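You operate a simulated robot arm through the tools that you are given. There is no shell and no other tool. Be economical: measure what you need, move in short steps, check, and stop when the job is done.

Carry out the task below with a simulated robot arm. There is one attempt and no reset: what you move stays moved.

TASK
Slide the flat can along the table top until it stands next to the shoe brush.

The check looks at the end state, three seconds after you hand in, the way a careful person would. Anything else that was tipped, shoved, dropped, spilled or broken makes it a failure.

THE ROBOT
A 6-joint arm with a two-finger parallel gripper on a trunk, on a base that drives. Base frame: it is fixed to the floor where the robot stands at the start and does not move with it; the origin is under the middle of the robot, x ahead of it, y to its left, z up. Lengths are in mm, angles in degrees, forces in N, time in s.
Its first joint turns from -166.0 to 166.0 degrees. Places, roughly: flat can [2000, 0, 750]; shoe brush [2500, 0, 750]. Payload 3.43 kg.
The TCP is the grasp point between the finger pads, 34 mm short of the fingertips. In the tool frame z runs along the fingers and y along their closing line. The gripper opens to 128 mm. The fingers are 24 mm wide and 12 mm thick; the gripper's body (48 by 130 mm) begins 96 mm behind the TCP.
Orientation is that of the tool frame in the base frame, as [roll, pitch, yaw] about the fixed x, y, z axes, in that order (R = Rz(yaw) Ry(pitch) Rx(roll)). With the fingers straight down and closing along the base's y, the tool's x points along the base's -x, its y along +y and its z along -z.

THE INTERFACE
- The arm moves only by the tool arm_command. Its argument "plan" is text: rows parted by semicolons, each of 7 numbers parted by spaces: the gripper command, from -1 (fully open) to 1 (shut), values between in proportion, then the shift along the base's x, y, z in mm, then the turn, a rotation vector about the base's x, y, z in degrees. In form: hand x y z rx ry rz; .... A call has 1 to 12 rows; each row shifts and turns the commanded pose from where the row before left it. Each row takes 0.2 s and may step no farther than 50 mm and 8.6 degrees from the row before; otherwise, or with a gripper value out of range, the whole call is refused. Where a pose cannot be reached the arm comes as near as it can. A force on the tool above 40 N (or 10 N above the force at the start of the call, whichever is more), or a blocked arm, ends the call early, and 0.2 s more pass. Each finger travels about 153 mm/s and halts on what it meets, pressing with about 22 N; the grip force reading is that of the motor and also rises with nothing between the fingers. The clock runs only during rows and for 0.2 s after the last one: add rows that do not move to give the fingers time. It gives the time, the measured TCP pose, the force on the tool (base axes), the opening and the grip force at its end, in the units of the frame above (readings bear some noise), and new pictures: "views" is both (left out), scene, wrist or none.
- Cameras (640 x 400 px; columns grow to the right, rows downward): "scene" is now at [167, 188.3, 1231.7]; the picture's right is [-0.33, -0.95, 0.00], its down [-0.23, 0.08, -0.97] and it looks along [0.92, -0.32, -0.24] (base axes); focal length 295 px, centre (320, 200). "wrist" rides on the gripper at [-36, 0, -98] in the tool frame; the picture's right is [0.00, -1.00, 0.00], its down [0.97, 0.00, -0.24] and it looks along [0.24, 0.00, 0.97] (tool axes); focal length 218 px, centre (320, 200). There is no depth. A picture from a camera that has moved, and an enlarged one, comes with that camera's place and axes in the base frame and with its lens.
- roll_base(legs): drives the robot by 1 to 6 legs, each [ahead, left, turn to the left] in mm, mm and degrees, along the robot's own axes; the way and the turn of a leg run together, so that a leg with both is an arc; at most 1500 mm and 180 degrees a leg. The arm and the cameras ride along, it lands a little off, and it stops where it bumps. It gives what a move gives, and a new picture of the scene camera.
- aim_head(pan, tilt): turns the head with the scene camera to pan (to the left, within 143 degrees either way) and tilt (down, from -29 to 69), counted from straight ahead of the robot. It gives what a move gives, and a new picture of the scene camera.
- inspect(camera, box): a new picture of the part [left, top, right, bottom] of that camera's present view, enlarged. It takes no simulated time.
- hand_in(): hands the job in; it is judged then, once.

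Go step by step. Nothing tells you exact positions but the pictures and the camera data: compare them with the known pose of the tool, close in by small moves and look again before you grip or let go. The budget is 120 turns and 170 pictures, counting those below and the enlarged ones. Unless the task says otherwise, let go and move clear before handing in, and close with one line.

The tools are called as name(argument=value, ...) on one line, values as JSON. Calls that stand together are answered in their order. arm_command: Moves the arm, as the interface text tells. Its arguments: {"type":"object","properties":{"plan":{"type":"string"},"views":{"type":"string","enum":["both","scene","wrist","none"]}},"required":["plan"]} The other tools are called the same way: roll_base (legs) drives the base; aim_head (pan, tilt) turns the head that bears the scene camera; inspect (camera, box) takes an enlarged picture of a part of a camera's view; hand_in () hands the job in.

At the start:

```text
time: 0.0
tool_pos: [731.8, -128.4, 948.4]
tcp_rot: [-179.9, 0.0, -180.0]
contact_force: [1.2, 1.1, -0.2]
finger_gap: 127.8
grip_force: 0.0
robot x, y, heading: [3.4, -0.1, 0.0]
head pan, tilt: [-19.1, 14.0]
```

scene: 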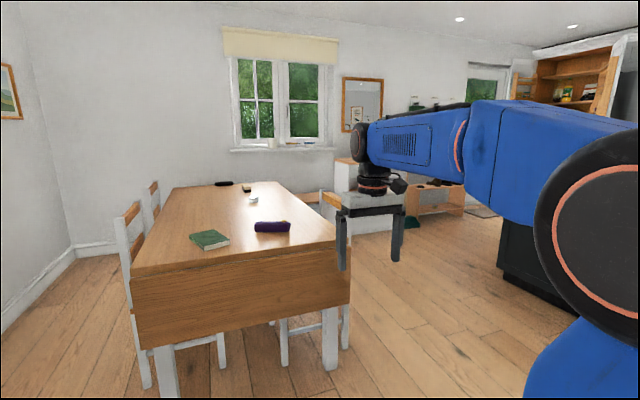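
wrist: 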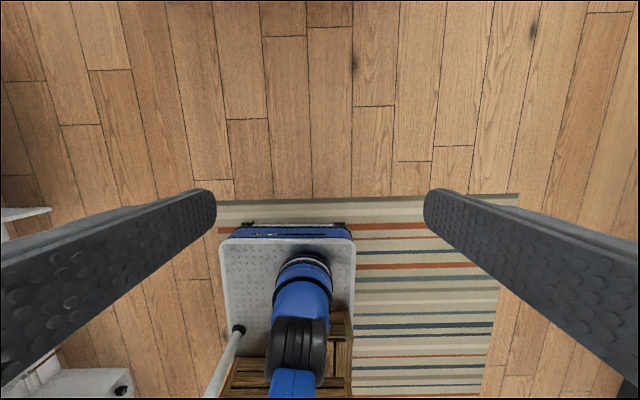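

I see a table ahead with a book, a purple case and small items farther off. I'll zoom in to identify the can and brush.

inspect(camera="scene", box=[120, 160, 360, 310])

inspect(camera="scene", box=[200, 170, 296, 230])

```text
2.67 times, centred on (240, 235) of scene
camera zoom: at [167.0, 188.3, 1231.7], right [-0.33, -0.95, 0.0], down [-0.23, 0.08, -0.97], along [0.92, -0.32, -0.24], focal length 786 px, centre (533, 107)
```

zoom: 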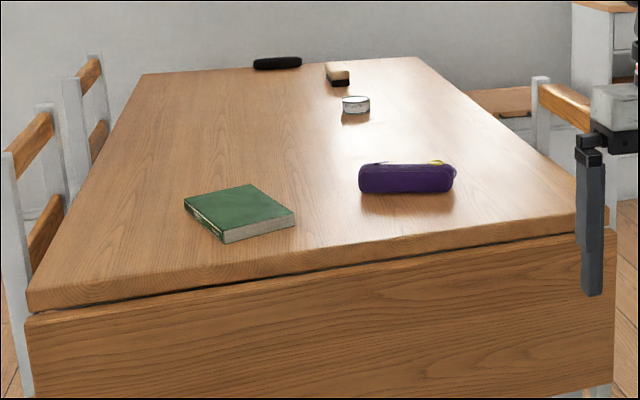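

```text
6.67 times, centred on (248, 200) of scene
camera zoom: at [167.0, 188.3, 1231.7], right [-0.33, -0.95, 0.0], down [-0.23, 0.08, -0.97], along [0.92, -0.32, -0.24], focal length 1964 px, centre (800, 200)
```

zoom: 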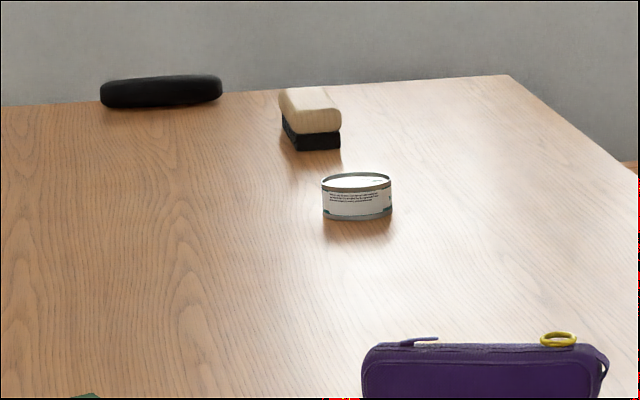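

The can seems to be near (2110,-15) and the brush near (2400,-10), too far to reach from the near end. I look along the table's right side for a place to stand.

aim_head(pan=-60, tilt=25)

aim_head(pan=25, tilt=25)

```text
time: 1.1
tool_pos: [731.8, -127.8, 947.4]
tcp_rot: [179.9, 0.0, -180.0]
contact_force: [-0.8, -0.5, -0.6]
finger_gap: 127.9
grip_force: 0.0
robot x, y, heading: [0.4, -1.4, 0.0]
head pan, tilt: [-60.0, 25.0]
camera scene: at [124.8, 139.0, 1213.9], right [-0.87, -0.5, 0.0], down [-0.21, 0.37, -0.91], along [0.45, -0.78, -0.42], focal length 295 px, centre (320, 200)
```

scene: 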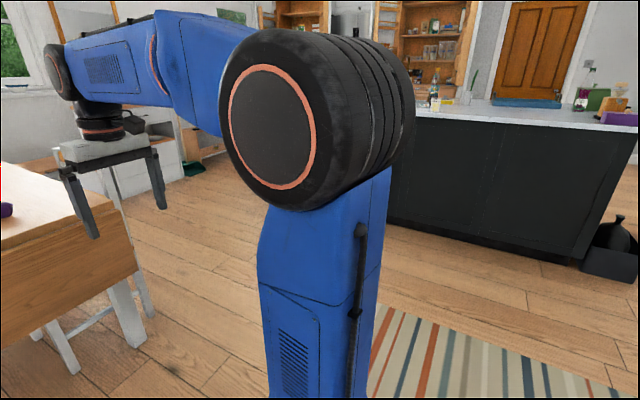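

```text
time: 2.7
tool_pos: [731.8, -127.1, 947.5]
tcp_rot: [-179.9, 0.1, -179.9]
contact_force: [0.7, 0.0, 0.2]
finger_gap: 127.8
grip_force: 0.0
robot x, y, heading: [-1.3, 0.6, 0.3]
head pan, tilt: [25.0, 25.0]
camera scene: at [162.2, 257.6, 1213.9], right [0.42, -0.91, 0.0], down [-0.38, -0.18, -0.91], along [0.82, 0.38, -0.42], focal length 295 px, centre (320, 200)
```

scene: 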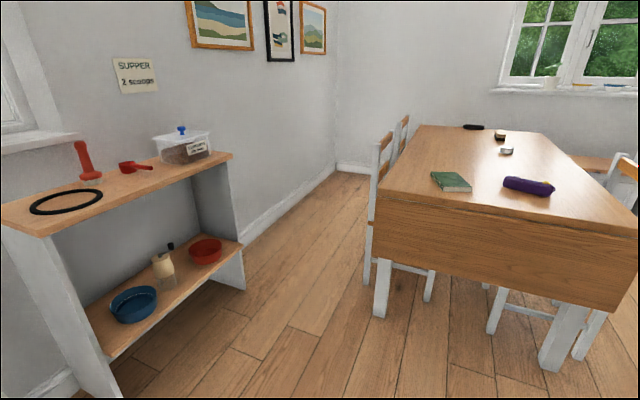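

The right aisle between table and island is wide (y from about -450 to -1800). I'll drive right, then forward, and look at the table's side.

roll_base(legs=[[0, -1050, 0], [1200, 0, 0]])

aim_head(pan=35, tilt=25)

```text
time: 13.8
tool_pos: [1921.6, -1193.9, 948.4]
tcp_rot: [-180.0, 0.0, 179.9]
contact_force: [-0.7, 0.0, 0.2]
finger_gap: 128.0
grip_force: 0.0
robot x, y, heading: [1190.8, -1062.7, 0.4]
head pan, tilt: [25.0, 25.0]
camera scene: at [1353.2, -807.4, 1213.9], right [0.42, -0.91, 0.0], down [-0.38, -0.18, -0.91], along [0.82, 0.38, -0.42], focal length 295 px, centre (320, 200)
```

scene: 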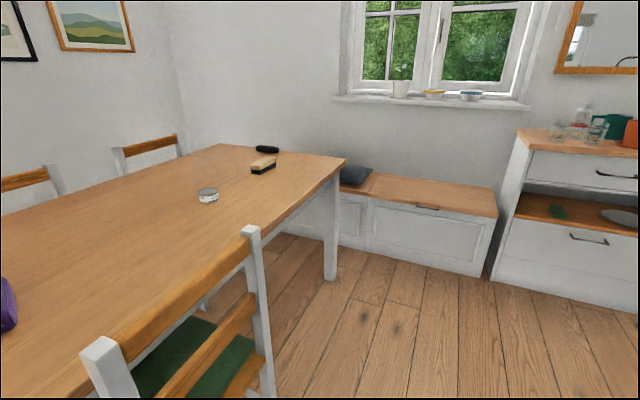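

```text
time: 14.5
tool_pos: [1922.7, -1191.9, 947.4]
tcp_rot: [-180.0, -0.1, 179.9]
contact_force: [0.0, -0.3, 0.1]
finger_gap: 127.9
grip_force: 0.1
robot x, y, heading: [1188.2, -1068.5, -0.1]
head pan, tilt: [35.0, 25.0]
camera scene: at [1345.2, -793.5, 1213.9], right [0.57, -0.82, 0.0], down [-0.35, -0.24, -0.91], along [0.74, 0.52, -0.42], focal length 295 px, centre (320, 200)
```

scene: 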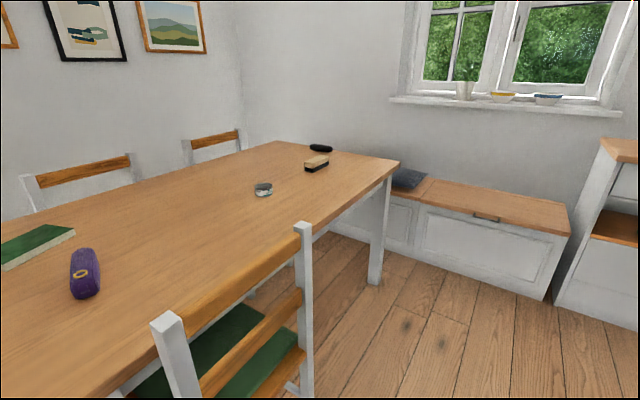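

The can and brush are near the far right side, with one chair tucked at x≈1400–1780. I'll raise the arm, turn left to face the table, and roll past the chair.

arm_command(plan="-1 0 0 50 0 0 0;-1 0 0 50 0 0 0;-1 0 0 50 0 0 0;-1 0 0 50 0 0 0", views="none")

```text
time: 15.5
tool_pos: [1921.6, -1194.4, 1147.1]
tcp_rot: [180.0, -0.3, 180.0]
contact_force: [-0.7, 0.0, -0.4]
finger_gap: 127.9
grip_force: 0.0
robot x, y, heading: [1192.4, -1063.1, -0.2]
head pan, tilt: [35.0, 25.0]
```

The arm is raised clear of the chair. Now I turn and drive sideways to x≈2250.

roll_base(legs=[[0, -100, 0], [0, 0, 90], [0, -1050, 0]])

aim_head(pan=0, tilt=35)

```text
time: 25.5
tool_pos: [2376.1, -430.1, 1147.2]
tcp_rot: [-180.0, -0.1, -89.5]
contact_force: [-0.1, 0.8, -0.3]
finger_gap: 127.8
grip_force: 0.0
robot x, y, heading: [2253.9, -1163.0, 90.1]
head pan, tilt: [35.0, 25.0]
camera scene: at [1977.7, -1010.2, 1213.9], right [0.82, 0.58, 0.0], down [0.24, -0.34, -0.91], along [-0.52, 0.74, -0.42], focal length 295 px, centre (320, 200)
```

scene: 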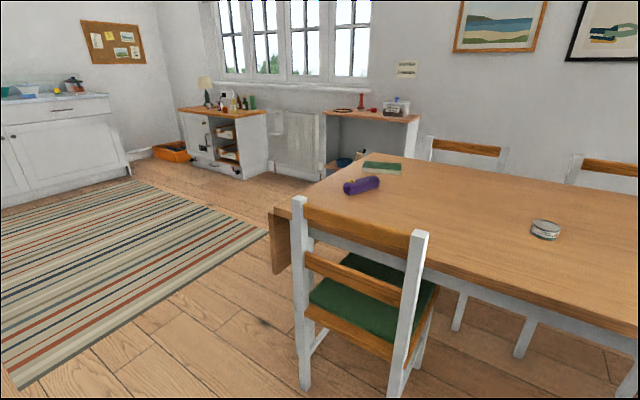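

```text
time: 26.5
tool_pos: [2376.5, -431.1, 1146.0]
tcp_rot: [180.0, 0.1, -89.6]
contact_force: [-0.4, 0.6, -0.1]
finger_gap: 127.9
grip_force: 0.1
robot x, y, heading: [2250.1, -1161.7, 90.7]
head pan, tilt: [0.0, 35.0]
camera scene: at [2030.4, -997.3, 1198.2], right [1.0, 0.01, 0.0], down [0.0, -0.57, -0.82], along [-0.01, 0.82, -0.57], focal length 295 px, centre (320, 200)
```

scene: 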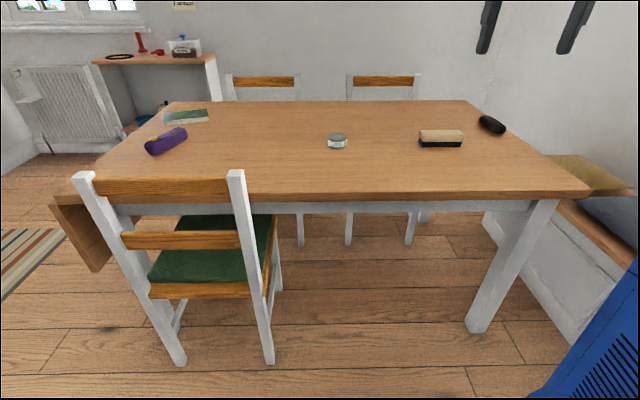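

The can stands near (2085,-5), and the brush lies lengthwise along x with its left end near x≈2370. I drive 380 closer.

roll_base(legs=[[380, 0, 0]])

aim_head(pan=-8, tilt=40)

inspect(camera="wrist", box=[0, 0, 640, 400])

```text
time: 28.9
tool_pos: [2375.9, -53.3, 1146.4]
tcp_rot: [179.9, 0.0, -89.8]
contact_force: [1.4, -0.5, 1.2]
finger_gap: 128.2
grip_force: 0.1
robot x, y, heading: [2249.8, -788.6, 90.2]
head pan, tilt: [0.0, 35.0]
camera scene: at [2029.1, -619.6, 1198.1], right [1.0, 0.0, 0.0], down [0.0, -0.57, -0.82], along [0.0, 0.82, -0.57], focal length 295 px, centre (320, 200)
```

scene: 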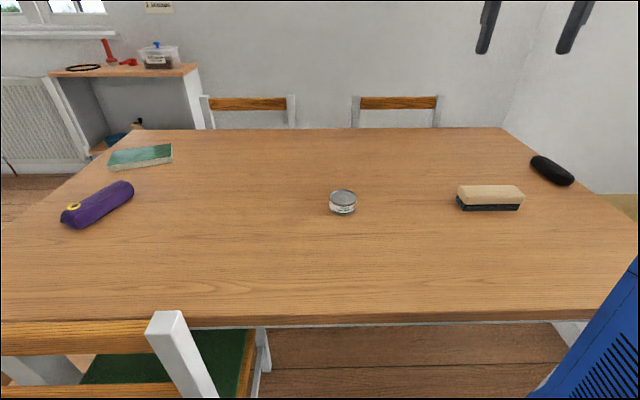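

```text
time: 29.6
tool_pos: [2377.3, -52.9, 1146.3]
tcp_rot: [-180.0, 0.1, -89.8]
contact_force: [0.5, -0.2, -0.9]
finger_gap: 127.7
grip_force: 0.1
robot x, y, heading: [2251.0, -786.5, 90.3]
head pan, tilt: [-8.0, 40.0]
camera scene: at [2040.9, -623.5, 1190.6], right [0.99, -0.14, 0.0], down [-0.09, -0.64, -0.77], along [0.1, 0.76, -0.64], focal length 295 px, centre (320, 200)
```

scene: 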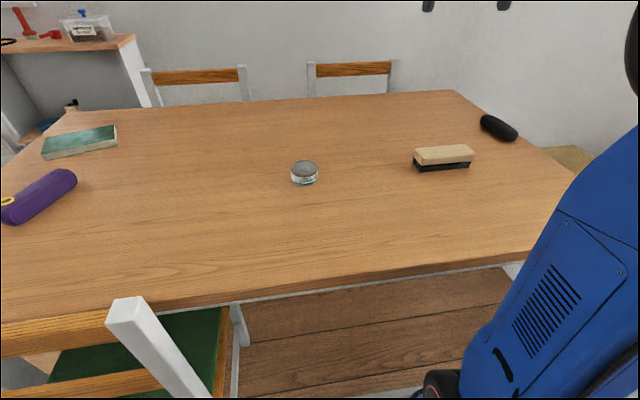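

```text
1.00 times, centred on (320, 200) of wrist
camera zoom: at [2375.4, -18.2, 1243.5], right [1.0, 0.0, 0.0], down [0.0, -0.97, 0.24], along [0.0, -0.24, -0.97], focal length 218 px, centre (320, 200)
```

zoom: 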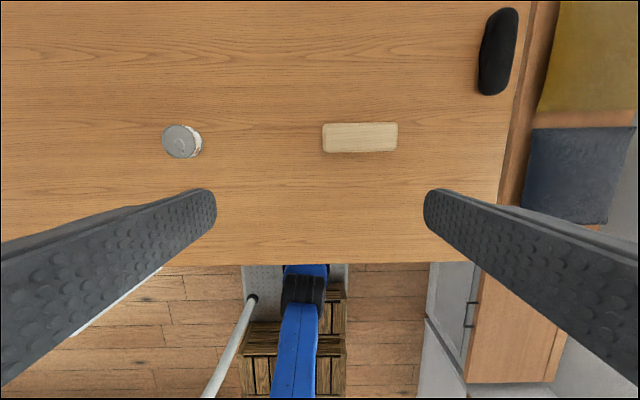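

The can is around (2091,-7), and the brush spans x 2379–2528, y ±30. I'll turn the tool 90° so the fingers close along y, and move over the can at height.

arm_command(plan="-1 -26 4 0 0 0 8.18;-1 -26 4 0 0 0 8.18;-1 -26 4 0 0 0 8.18;-1 -26 4 0 0 0 8.18;-1 -26 4 0 0 0 8.18;-1 -26 4 0 0 0 8.18;-1 -26 4 0 0 0 8.18;-1 -26 4 0 0 0 8.18;-1 -26 4 0 0 0 8.18;-1 -26 4 0 0 0 8.18;-1 -26 4 0 0 0 8.0;-1 0 0 0 0 0 0")

```text
time: 32.2
tool_pos: [2089.1, -8.5, 1148.5]
tcp_rot: [179.9, 0.1, 0.1]
contact_force: [-0.8, -0.9, -0.3]
finger_gap: 128.1
grip_force: 0.0
robot x, y, heading: [2253.5, -785.6, 90.2]
head pan, tilt: [-8.0, 40.0]
camera scene: at [2040.9, -623.5, 1190.6], right [0.99, -0.14, 0.0], down [-0.09, -0.64, -0.77], along [0.1, 0.76, -0.64], focal length 295 px, centre (320, 200)
camera wrist: at [2052.8, -9.8, 1244.3], right [0.0, 1.0, 0.0], down [0.97, 0.0, 0.24], along [0.24, 0.0, -0.97], focal length 218 px, centre (320, 200)
```

scene: 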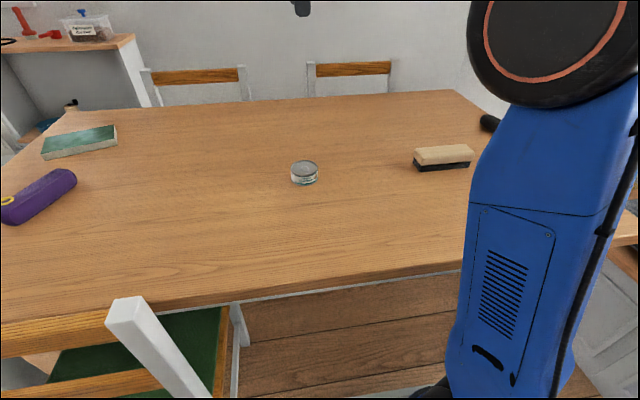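
wrist: 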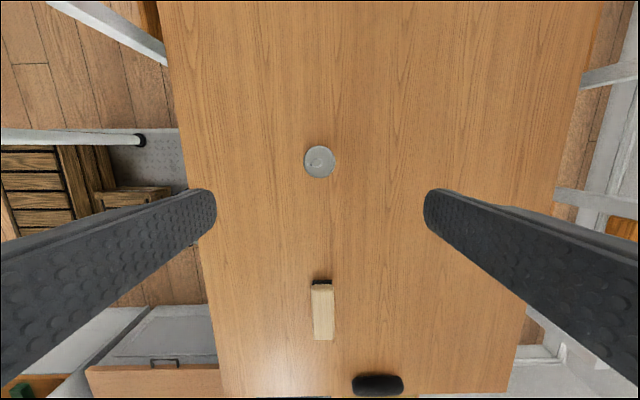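

The tool is over the can, which is at about (2086,-10) and 65 mm across. I lower most of the way and check.

arm_command(plan="-1 -2 -1 -48 0 0 0;-1 0 0 -48 0 0 0;-1 0 0 -48 0 0 0;-1 0 0 -48 0 0 0;-1 0 0 -48 0 0 0;-1 0 0 -30 0 0 0;-1 0 0 0 0 0 0")

```text
time: 33.8
tool_pos: [2086.2, -12.9, 876.6]
tcp_rot: [180.0, 0.0, 0.0]
contact_force: [0.0, 1.0, -0.2]
finger_gap: 128.0
grip_force: 0.0
robot x, y, heading: [2252.7, -785.5, 90.1]
head pan, tilt: [-8.0, 40.0]
camera scene: at [2040.9, -623.5, 1190.6], right [0.99, -0.14, 0.0], down [-0.09, -0.64, -0.77], along [0.1, 0.76, -0.64], focal length 295 px, centre (320, 200)
camera wrist: at [2050.9, -12.8, 973.0], right [0.0, 1.0, 0.0], down [0.97, 0.0, 0.24], along [0.24, 0.0, -0.97], focal length 218 px, centre (320, 200)
```

scene: 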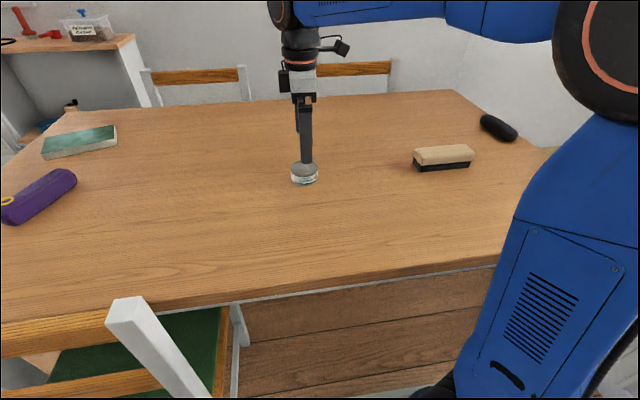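
wrist: 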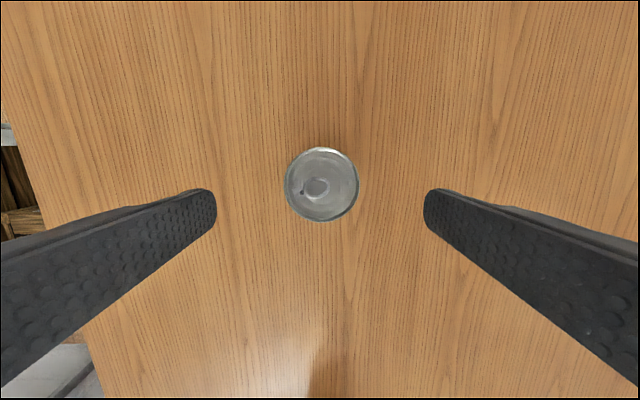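

The can sits centred between the fingers. I lower to 796 (fingertips at about 762), shifting 2 mm back in x.

arm_command(plan="-1 -2 0 -40 0 0 0;-1 0 0 -25 0 0 0;-1 0 0 -15 0 0 0;-1 0 0 0 0 0 0")

```text
time: 34.8
tool_pos: [2083.7, -10.9, 795.4]
tcp_rot: [180.0, 0.1, 0.0]
contact_force: [0.4, -0.2, 0.9]
finger_gap: 127.8
grip_force: 0.0
robot x, y, heading: [2253.2, -784.9, 90.5]
head pan, tilt: [-8.0, 40.0]
camera scene: at [2040.9, -623.5, 1190.6], right [0.99, -0.14, 0.0], down [-0.09, -0.64, -0.77], along [0.1, 0.76, -0.64], focal length 295 px, centre (320, 200)
camera wrist: at [2047.7, -10.8, 892.7], right [0.0, 1.0, 0.0], down [0.97, 0.0, 0.24], along [0.24, 0.0, -0.97], focal length 218 px, centre (320, 200)
```

scene: 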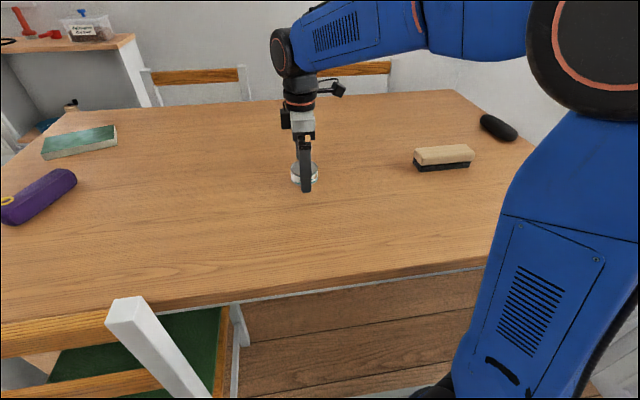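
wrist: 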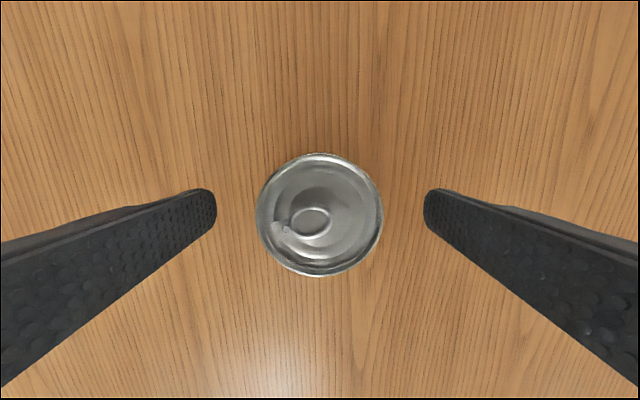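

The can is centred between the fingers with a top at about 786. I close on it.

arm_command(plan="-0.3 -2 0 0 0 0 0;0.1 0 0 0 0 0 0;1 0 0 0 0 0 0;1 0 0 0 0 0 0;1 0 0 0 0 0 0", views="wrist")

```text
time: 36.0
tool_pos: [2083.4, -10.2, 796.2]
tcp_rot: [180.0, 0.1, 0.0]
contact_force: [-0.1, 0.6, -0.3]
finger_gap: 67.0
grip_force: 22.0
robot x, y, heading: [2252.2, -783.9, 90.6]
head pan, tilt: [-8.0, 40.0]
camera wrist: at [2046.7, -11.0, 893.2], right [0.0, 1.0, 0.0], down [0.97, 0.0, 0.24], along [0.24, 0.0, -0.97], focal length 218 px, centre (320, 200)
```

wrist: 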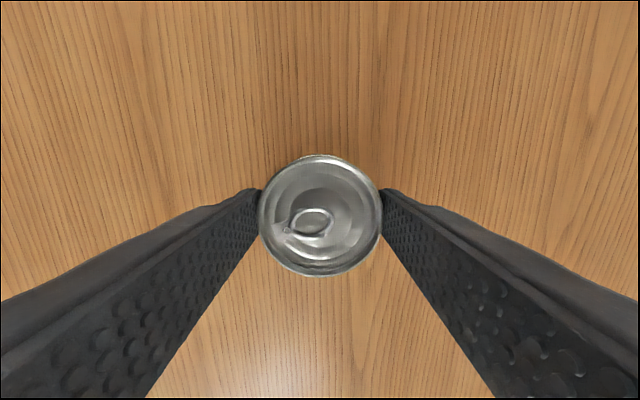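

The can is held (67 mm). I slide it 190 mm in +x along the table, then look.

arm_command(plan="1 10 0 0 0 0 0;1 20 0 0 0 0 0;1 20 1 0 0 0 0;1 20 1 0 0 0 0;1 20 1 0 0 0 0;1 20 1 0 0 0 0;1 20 1 0 0 0 0;1 20 0 0 0 0 0;1 20 0 0 0 0 0;1 20 0 0 0 0 0;1 0 0 0 0 0 0")

```text
time: 38.4
tool_pos: [2274.1, -5.9, 796.7]
tcp_rot: [-179.9, 0.0, 0.0]
contact_force: [0.5, -0.6, -0.8]
finger_gap: 66.9
grip_force: 21.9
robot x, y, heading: [2250.3, -788.6, 90.4]
head pan, tilt: [-8.0, 40.0]
camera scene: at [2040.9, -623.5, 1190.6], right [0.99, -0.14, 0.0], down [-0.09, -0.64, -0.77], along [0.1, 0.76, -0.64], focal length 295 px, centre (320, 200)
camera wrist: at [2237.2, -6.0, 894.6], right [0.0, 1.0, 0.0], down [0.97, 0.0, 0.24], along [0.24, 0.0, -0.97], focal length 218 px, centre (320, 200)
```

scene: 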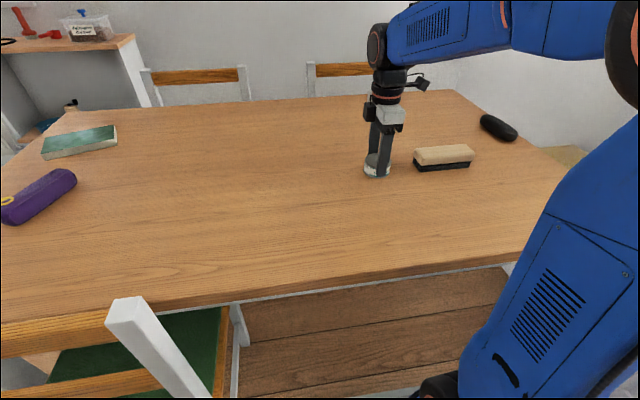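
wrist: 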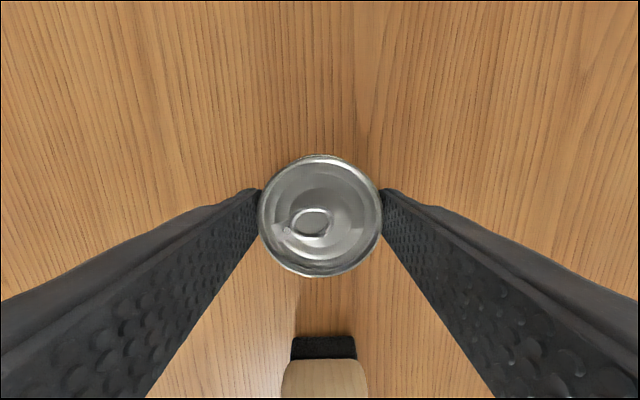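

The brush end lies at x≈2380 and the can's front edge is at about 2306, leaving a gap of about 75. I slide another 50 and recheck.

arm_command(plan="1 15 1 0 0 0 0;1 15 1 0 0 0 0;1 10 0 0 0 0 0;1 10 0 0 0 0 0;1 0 0 0 0 0 0")

inspect(camera="scene", box=[350, 110, 510, 210])

```text
time: 39.6
tool_pos: [2325.4, -4.9, 796.4]
tcp_rot: [-180.0, 0.0, 0.0]
contact_force: [-0.7, 0.9, -0.2]
finger_gap: 66.8
grip_force: 21.7
robot x, y, heading: [2252.7, -785.3, 90.4]
head pan, tilt: [-8.0, 40.0]
camera scene: at [2040.9, -623.5, 1190.6], right [0.99, -0.14, 0.0], down [-0.09, -0.64, -0.77], along [0.1, 0.76, -0.64], focal length 295 px, centre (320, 200)
camera wrist: at [2288.0, -4.4, 894.0], right [0.0, 1.0, 0.0], down [0.97, 0.0, 0.24], along [0.24, 0.0, -0.97], focal length 218 px, centre (320, 200)
```

scene: 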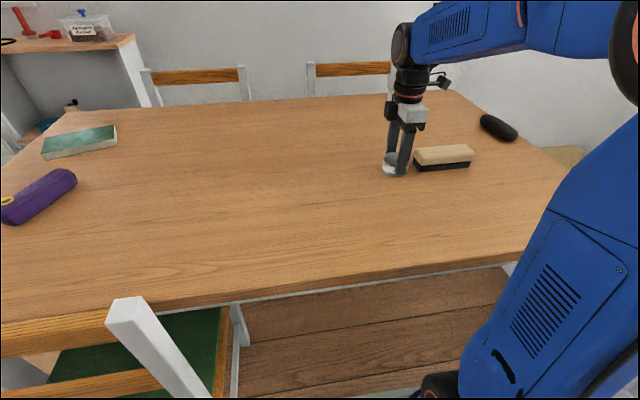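
wrist: 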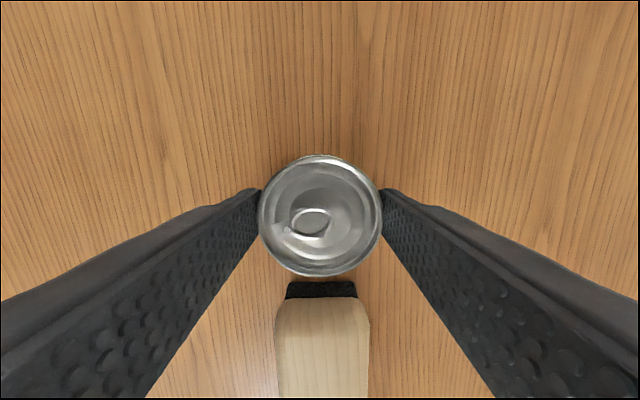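

```text
4.00 times, centred on (430, 160) of scene
camera zoom: at [2040.9, -623.5, 1190.6], right [0.99, -0.14, 0.0], down [-0.09, -0.64, -0.77], along [0.1, 0.76, -0.64], focal length 1179 px, centre (-120, 360)
```

zoom: 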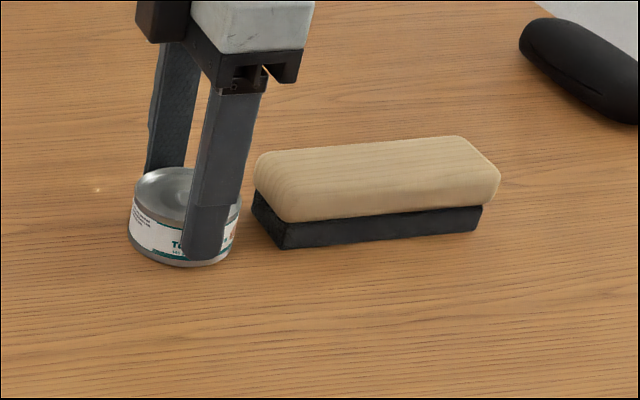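

The gap is now about 28 mm, with the brush face at x≈2386. I slide 20 more, leaving a few millimetres without touching.

arm_command(plan="1 8 0 0 0 0 0;1 7 0 0 0 0 0;1 5 0 0 0 0 0;1 0 0 0 0 0 0", views="wrist")

inspect(camera="scene", box=[350, 110, 510, 210])

```text
time: 40.6
tool_pos: [2343.9, -5.0, 796.8]
tcp_rot: [-180.0, -0.1, 0.0]
contact_force: [-0.1, -0.3, 0.0]
finger_gap: 67.0
grip_force: 22.2
robot x, y, heading: [2251.4, -788.5, 90.2]
head pan, tilt: [-8.0, 40.0]
camera wrist: at [2307.6, -3.9, 893.8], right [0.0, 1.0, 0.0], down [0.97, 0.0, 0.24], along [0.24, 0.0, -0.97], focal length 218 px, centre (320, 200)
```

wrist: 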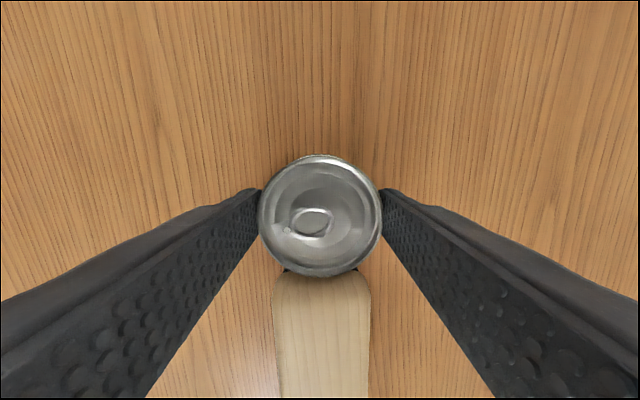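

```text
4.00 times, centred on (430, 160) of scene
camera zoom: at [2040.9, -623.5, 1190.6], right [0.99, -0.14, 0.0], down [-0.09, -0.64, -0.77], along [0.1, 0.76, -0.64], focal length 1179 px, centre (-120, 360)
```

zoom: 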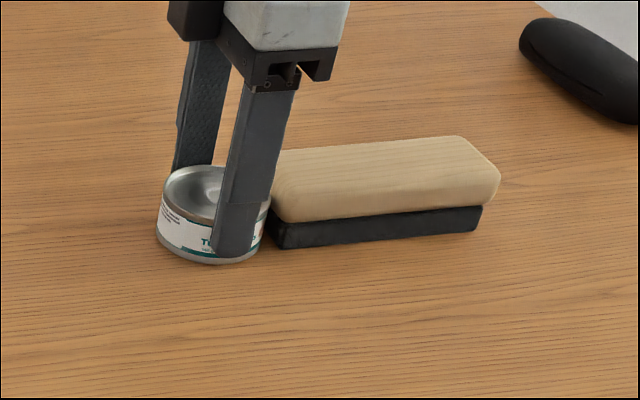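

The can stands beside the brush end with only a few millimetres between, and the brush hasn't moved. I open the fingers and go straight up.

arm_command(plan="0 0 0 0 0 0 0;-0.5 0 0 0 0 0 0;-1 0 0 0 0 0 0;-1 0 0 0 0 0 0;-1 0 0 30 0 0 0;-1 0 0 45 0 0 0;-1 0 0 48 0 0 0;-1 0 0 48 0 0 0;-1 0 0 48 0 0 0;-1 0 0 48 0 0 0;-1 0 0 0 0 0 0")

inspect(camera="scene", box=[350, 110, 510, 210])

```text
time: 43.0
tool_pos: [2345.7, -5.5, 1065.6]
tcp_rot: [-180.0, 0.0, -0.1]
contact_force: [-0.9, -0.1, -0.3]
finger_gap: 128.0
grip_force: 0.0
robot x, y, heading: [2249.9, -789.4, 90.1]
head pan, tilt: [-8.0, 40.0]
camera scene: at [2040.9, -623.5, 1190.6], right [0.99, -0.14, 0.0], down [-0.09, -0.64, -0.77], along [0.1, 0.76, -0.64], focal length 295 px, centre (320, 200)
camera wrist: at [2308.5, -5.4, 1163.3], right [0.0, 1.0, 0.0], down [0.97, 0.0, 0.24], along [0.24, 0.0, -0.97], focal length 218 px, centre (320, 200)
```

scene: 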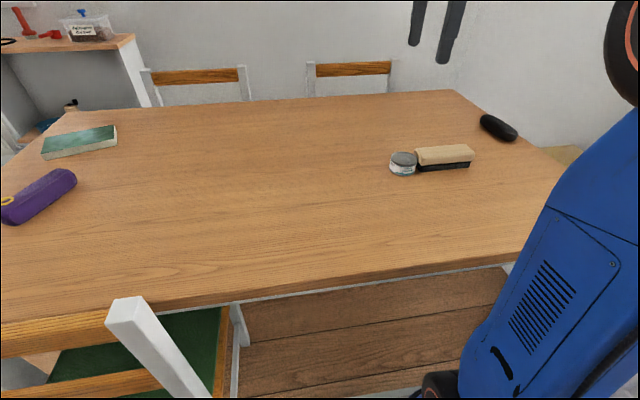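
wrist: 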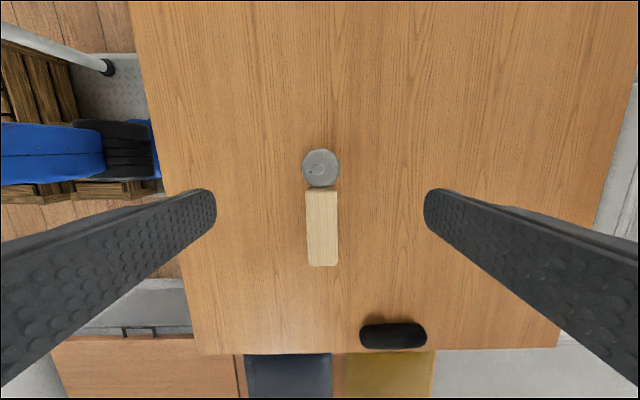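

```text
4.00 times, centred on (430, 160) of scene
camera zoom: at [2040.9, -623.5, 1190.6], right [0.99, -0.14, 0.0], down [-0.09, -0.64, -0.77], along [0.1, 0.76, -0.64], focal length 1179 px, centre (-120, 360)
```

zoom: 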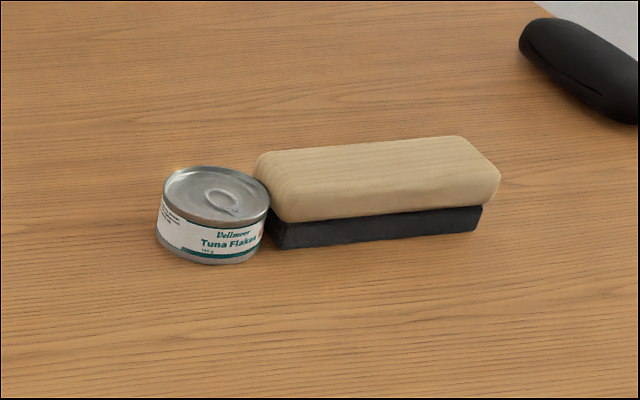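

The can stands upright right beside the unmoved brush, and the arm is clear. I hand in.

hand_in()

```text
The job is handed in.
```

I slid the flat can along the table until it stood upright, a few millimetres from the end of the shoe brush. The final pictures showed nothing else disturbed; I then handed the job in.
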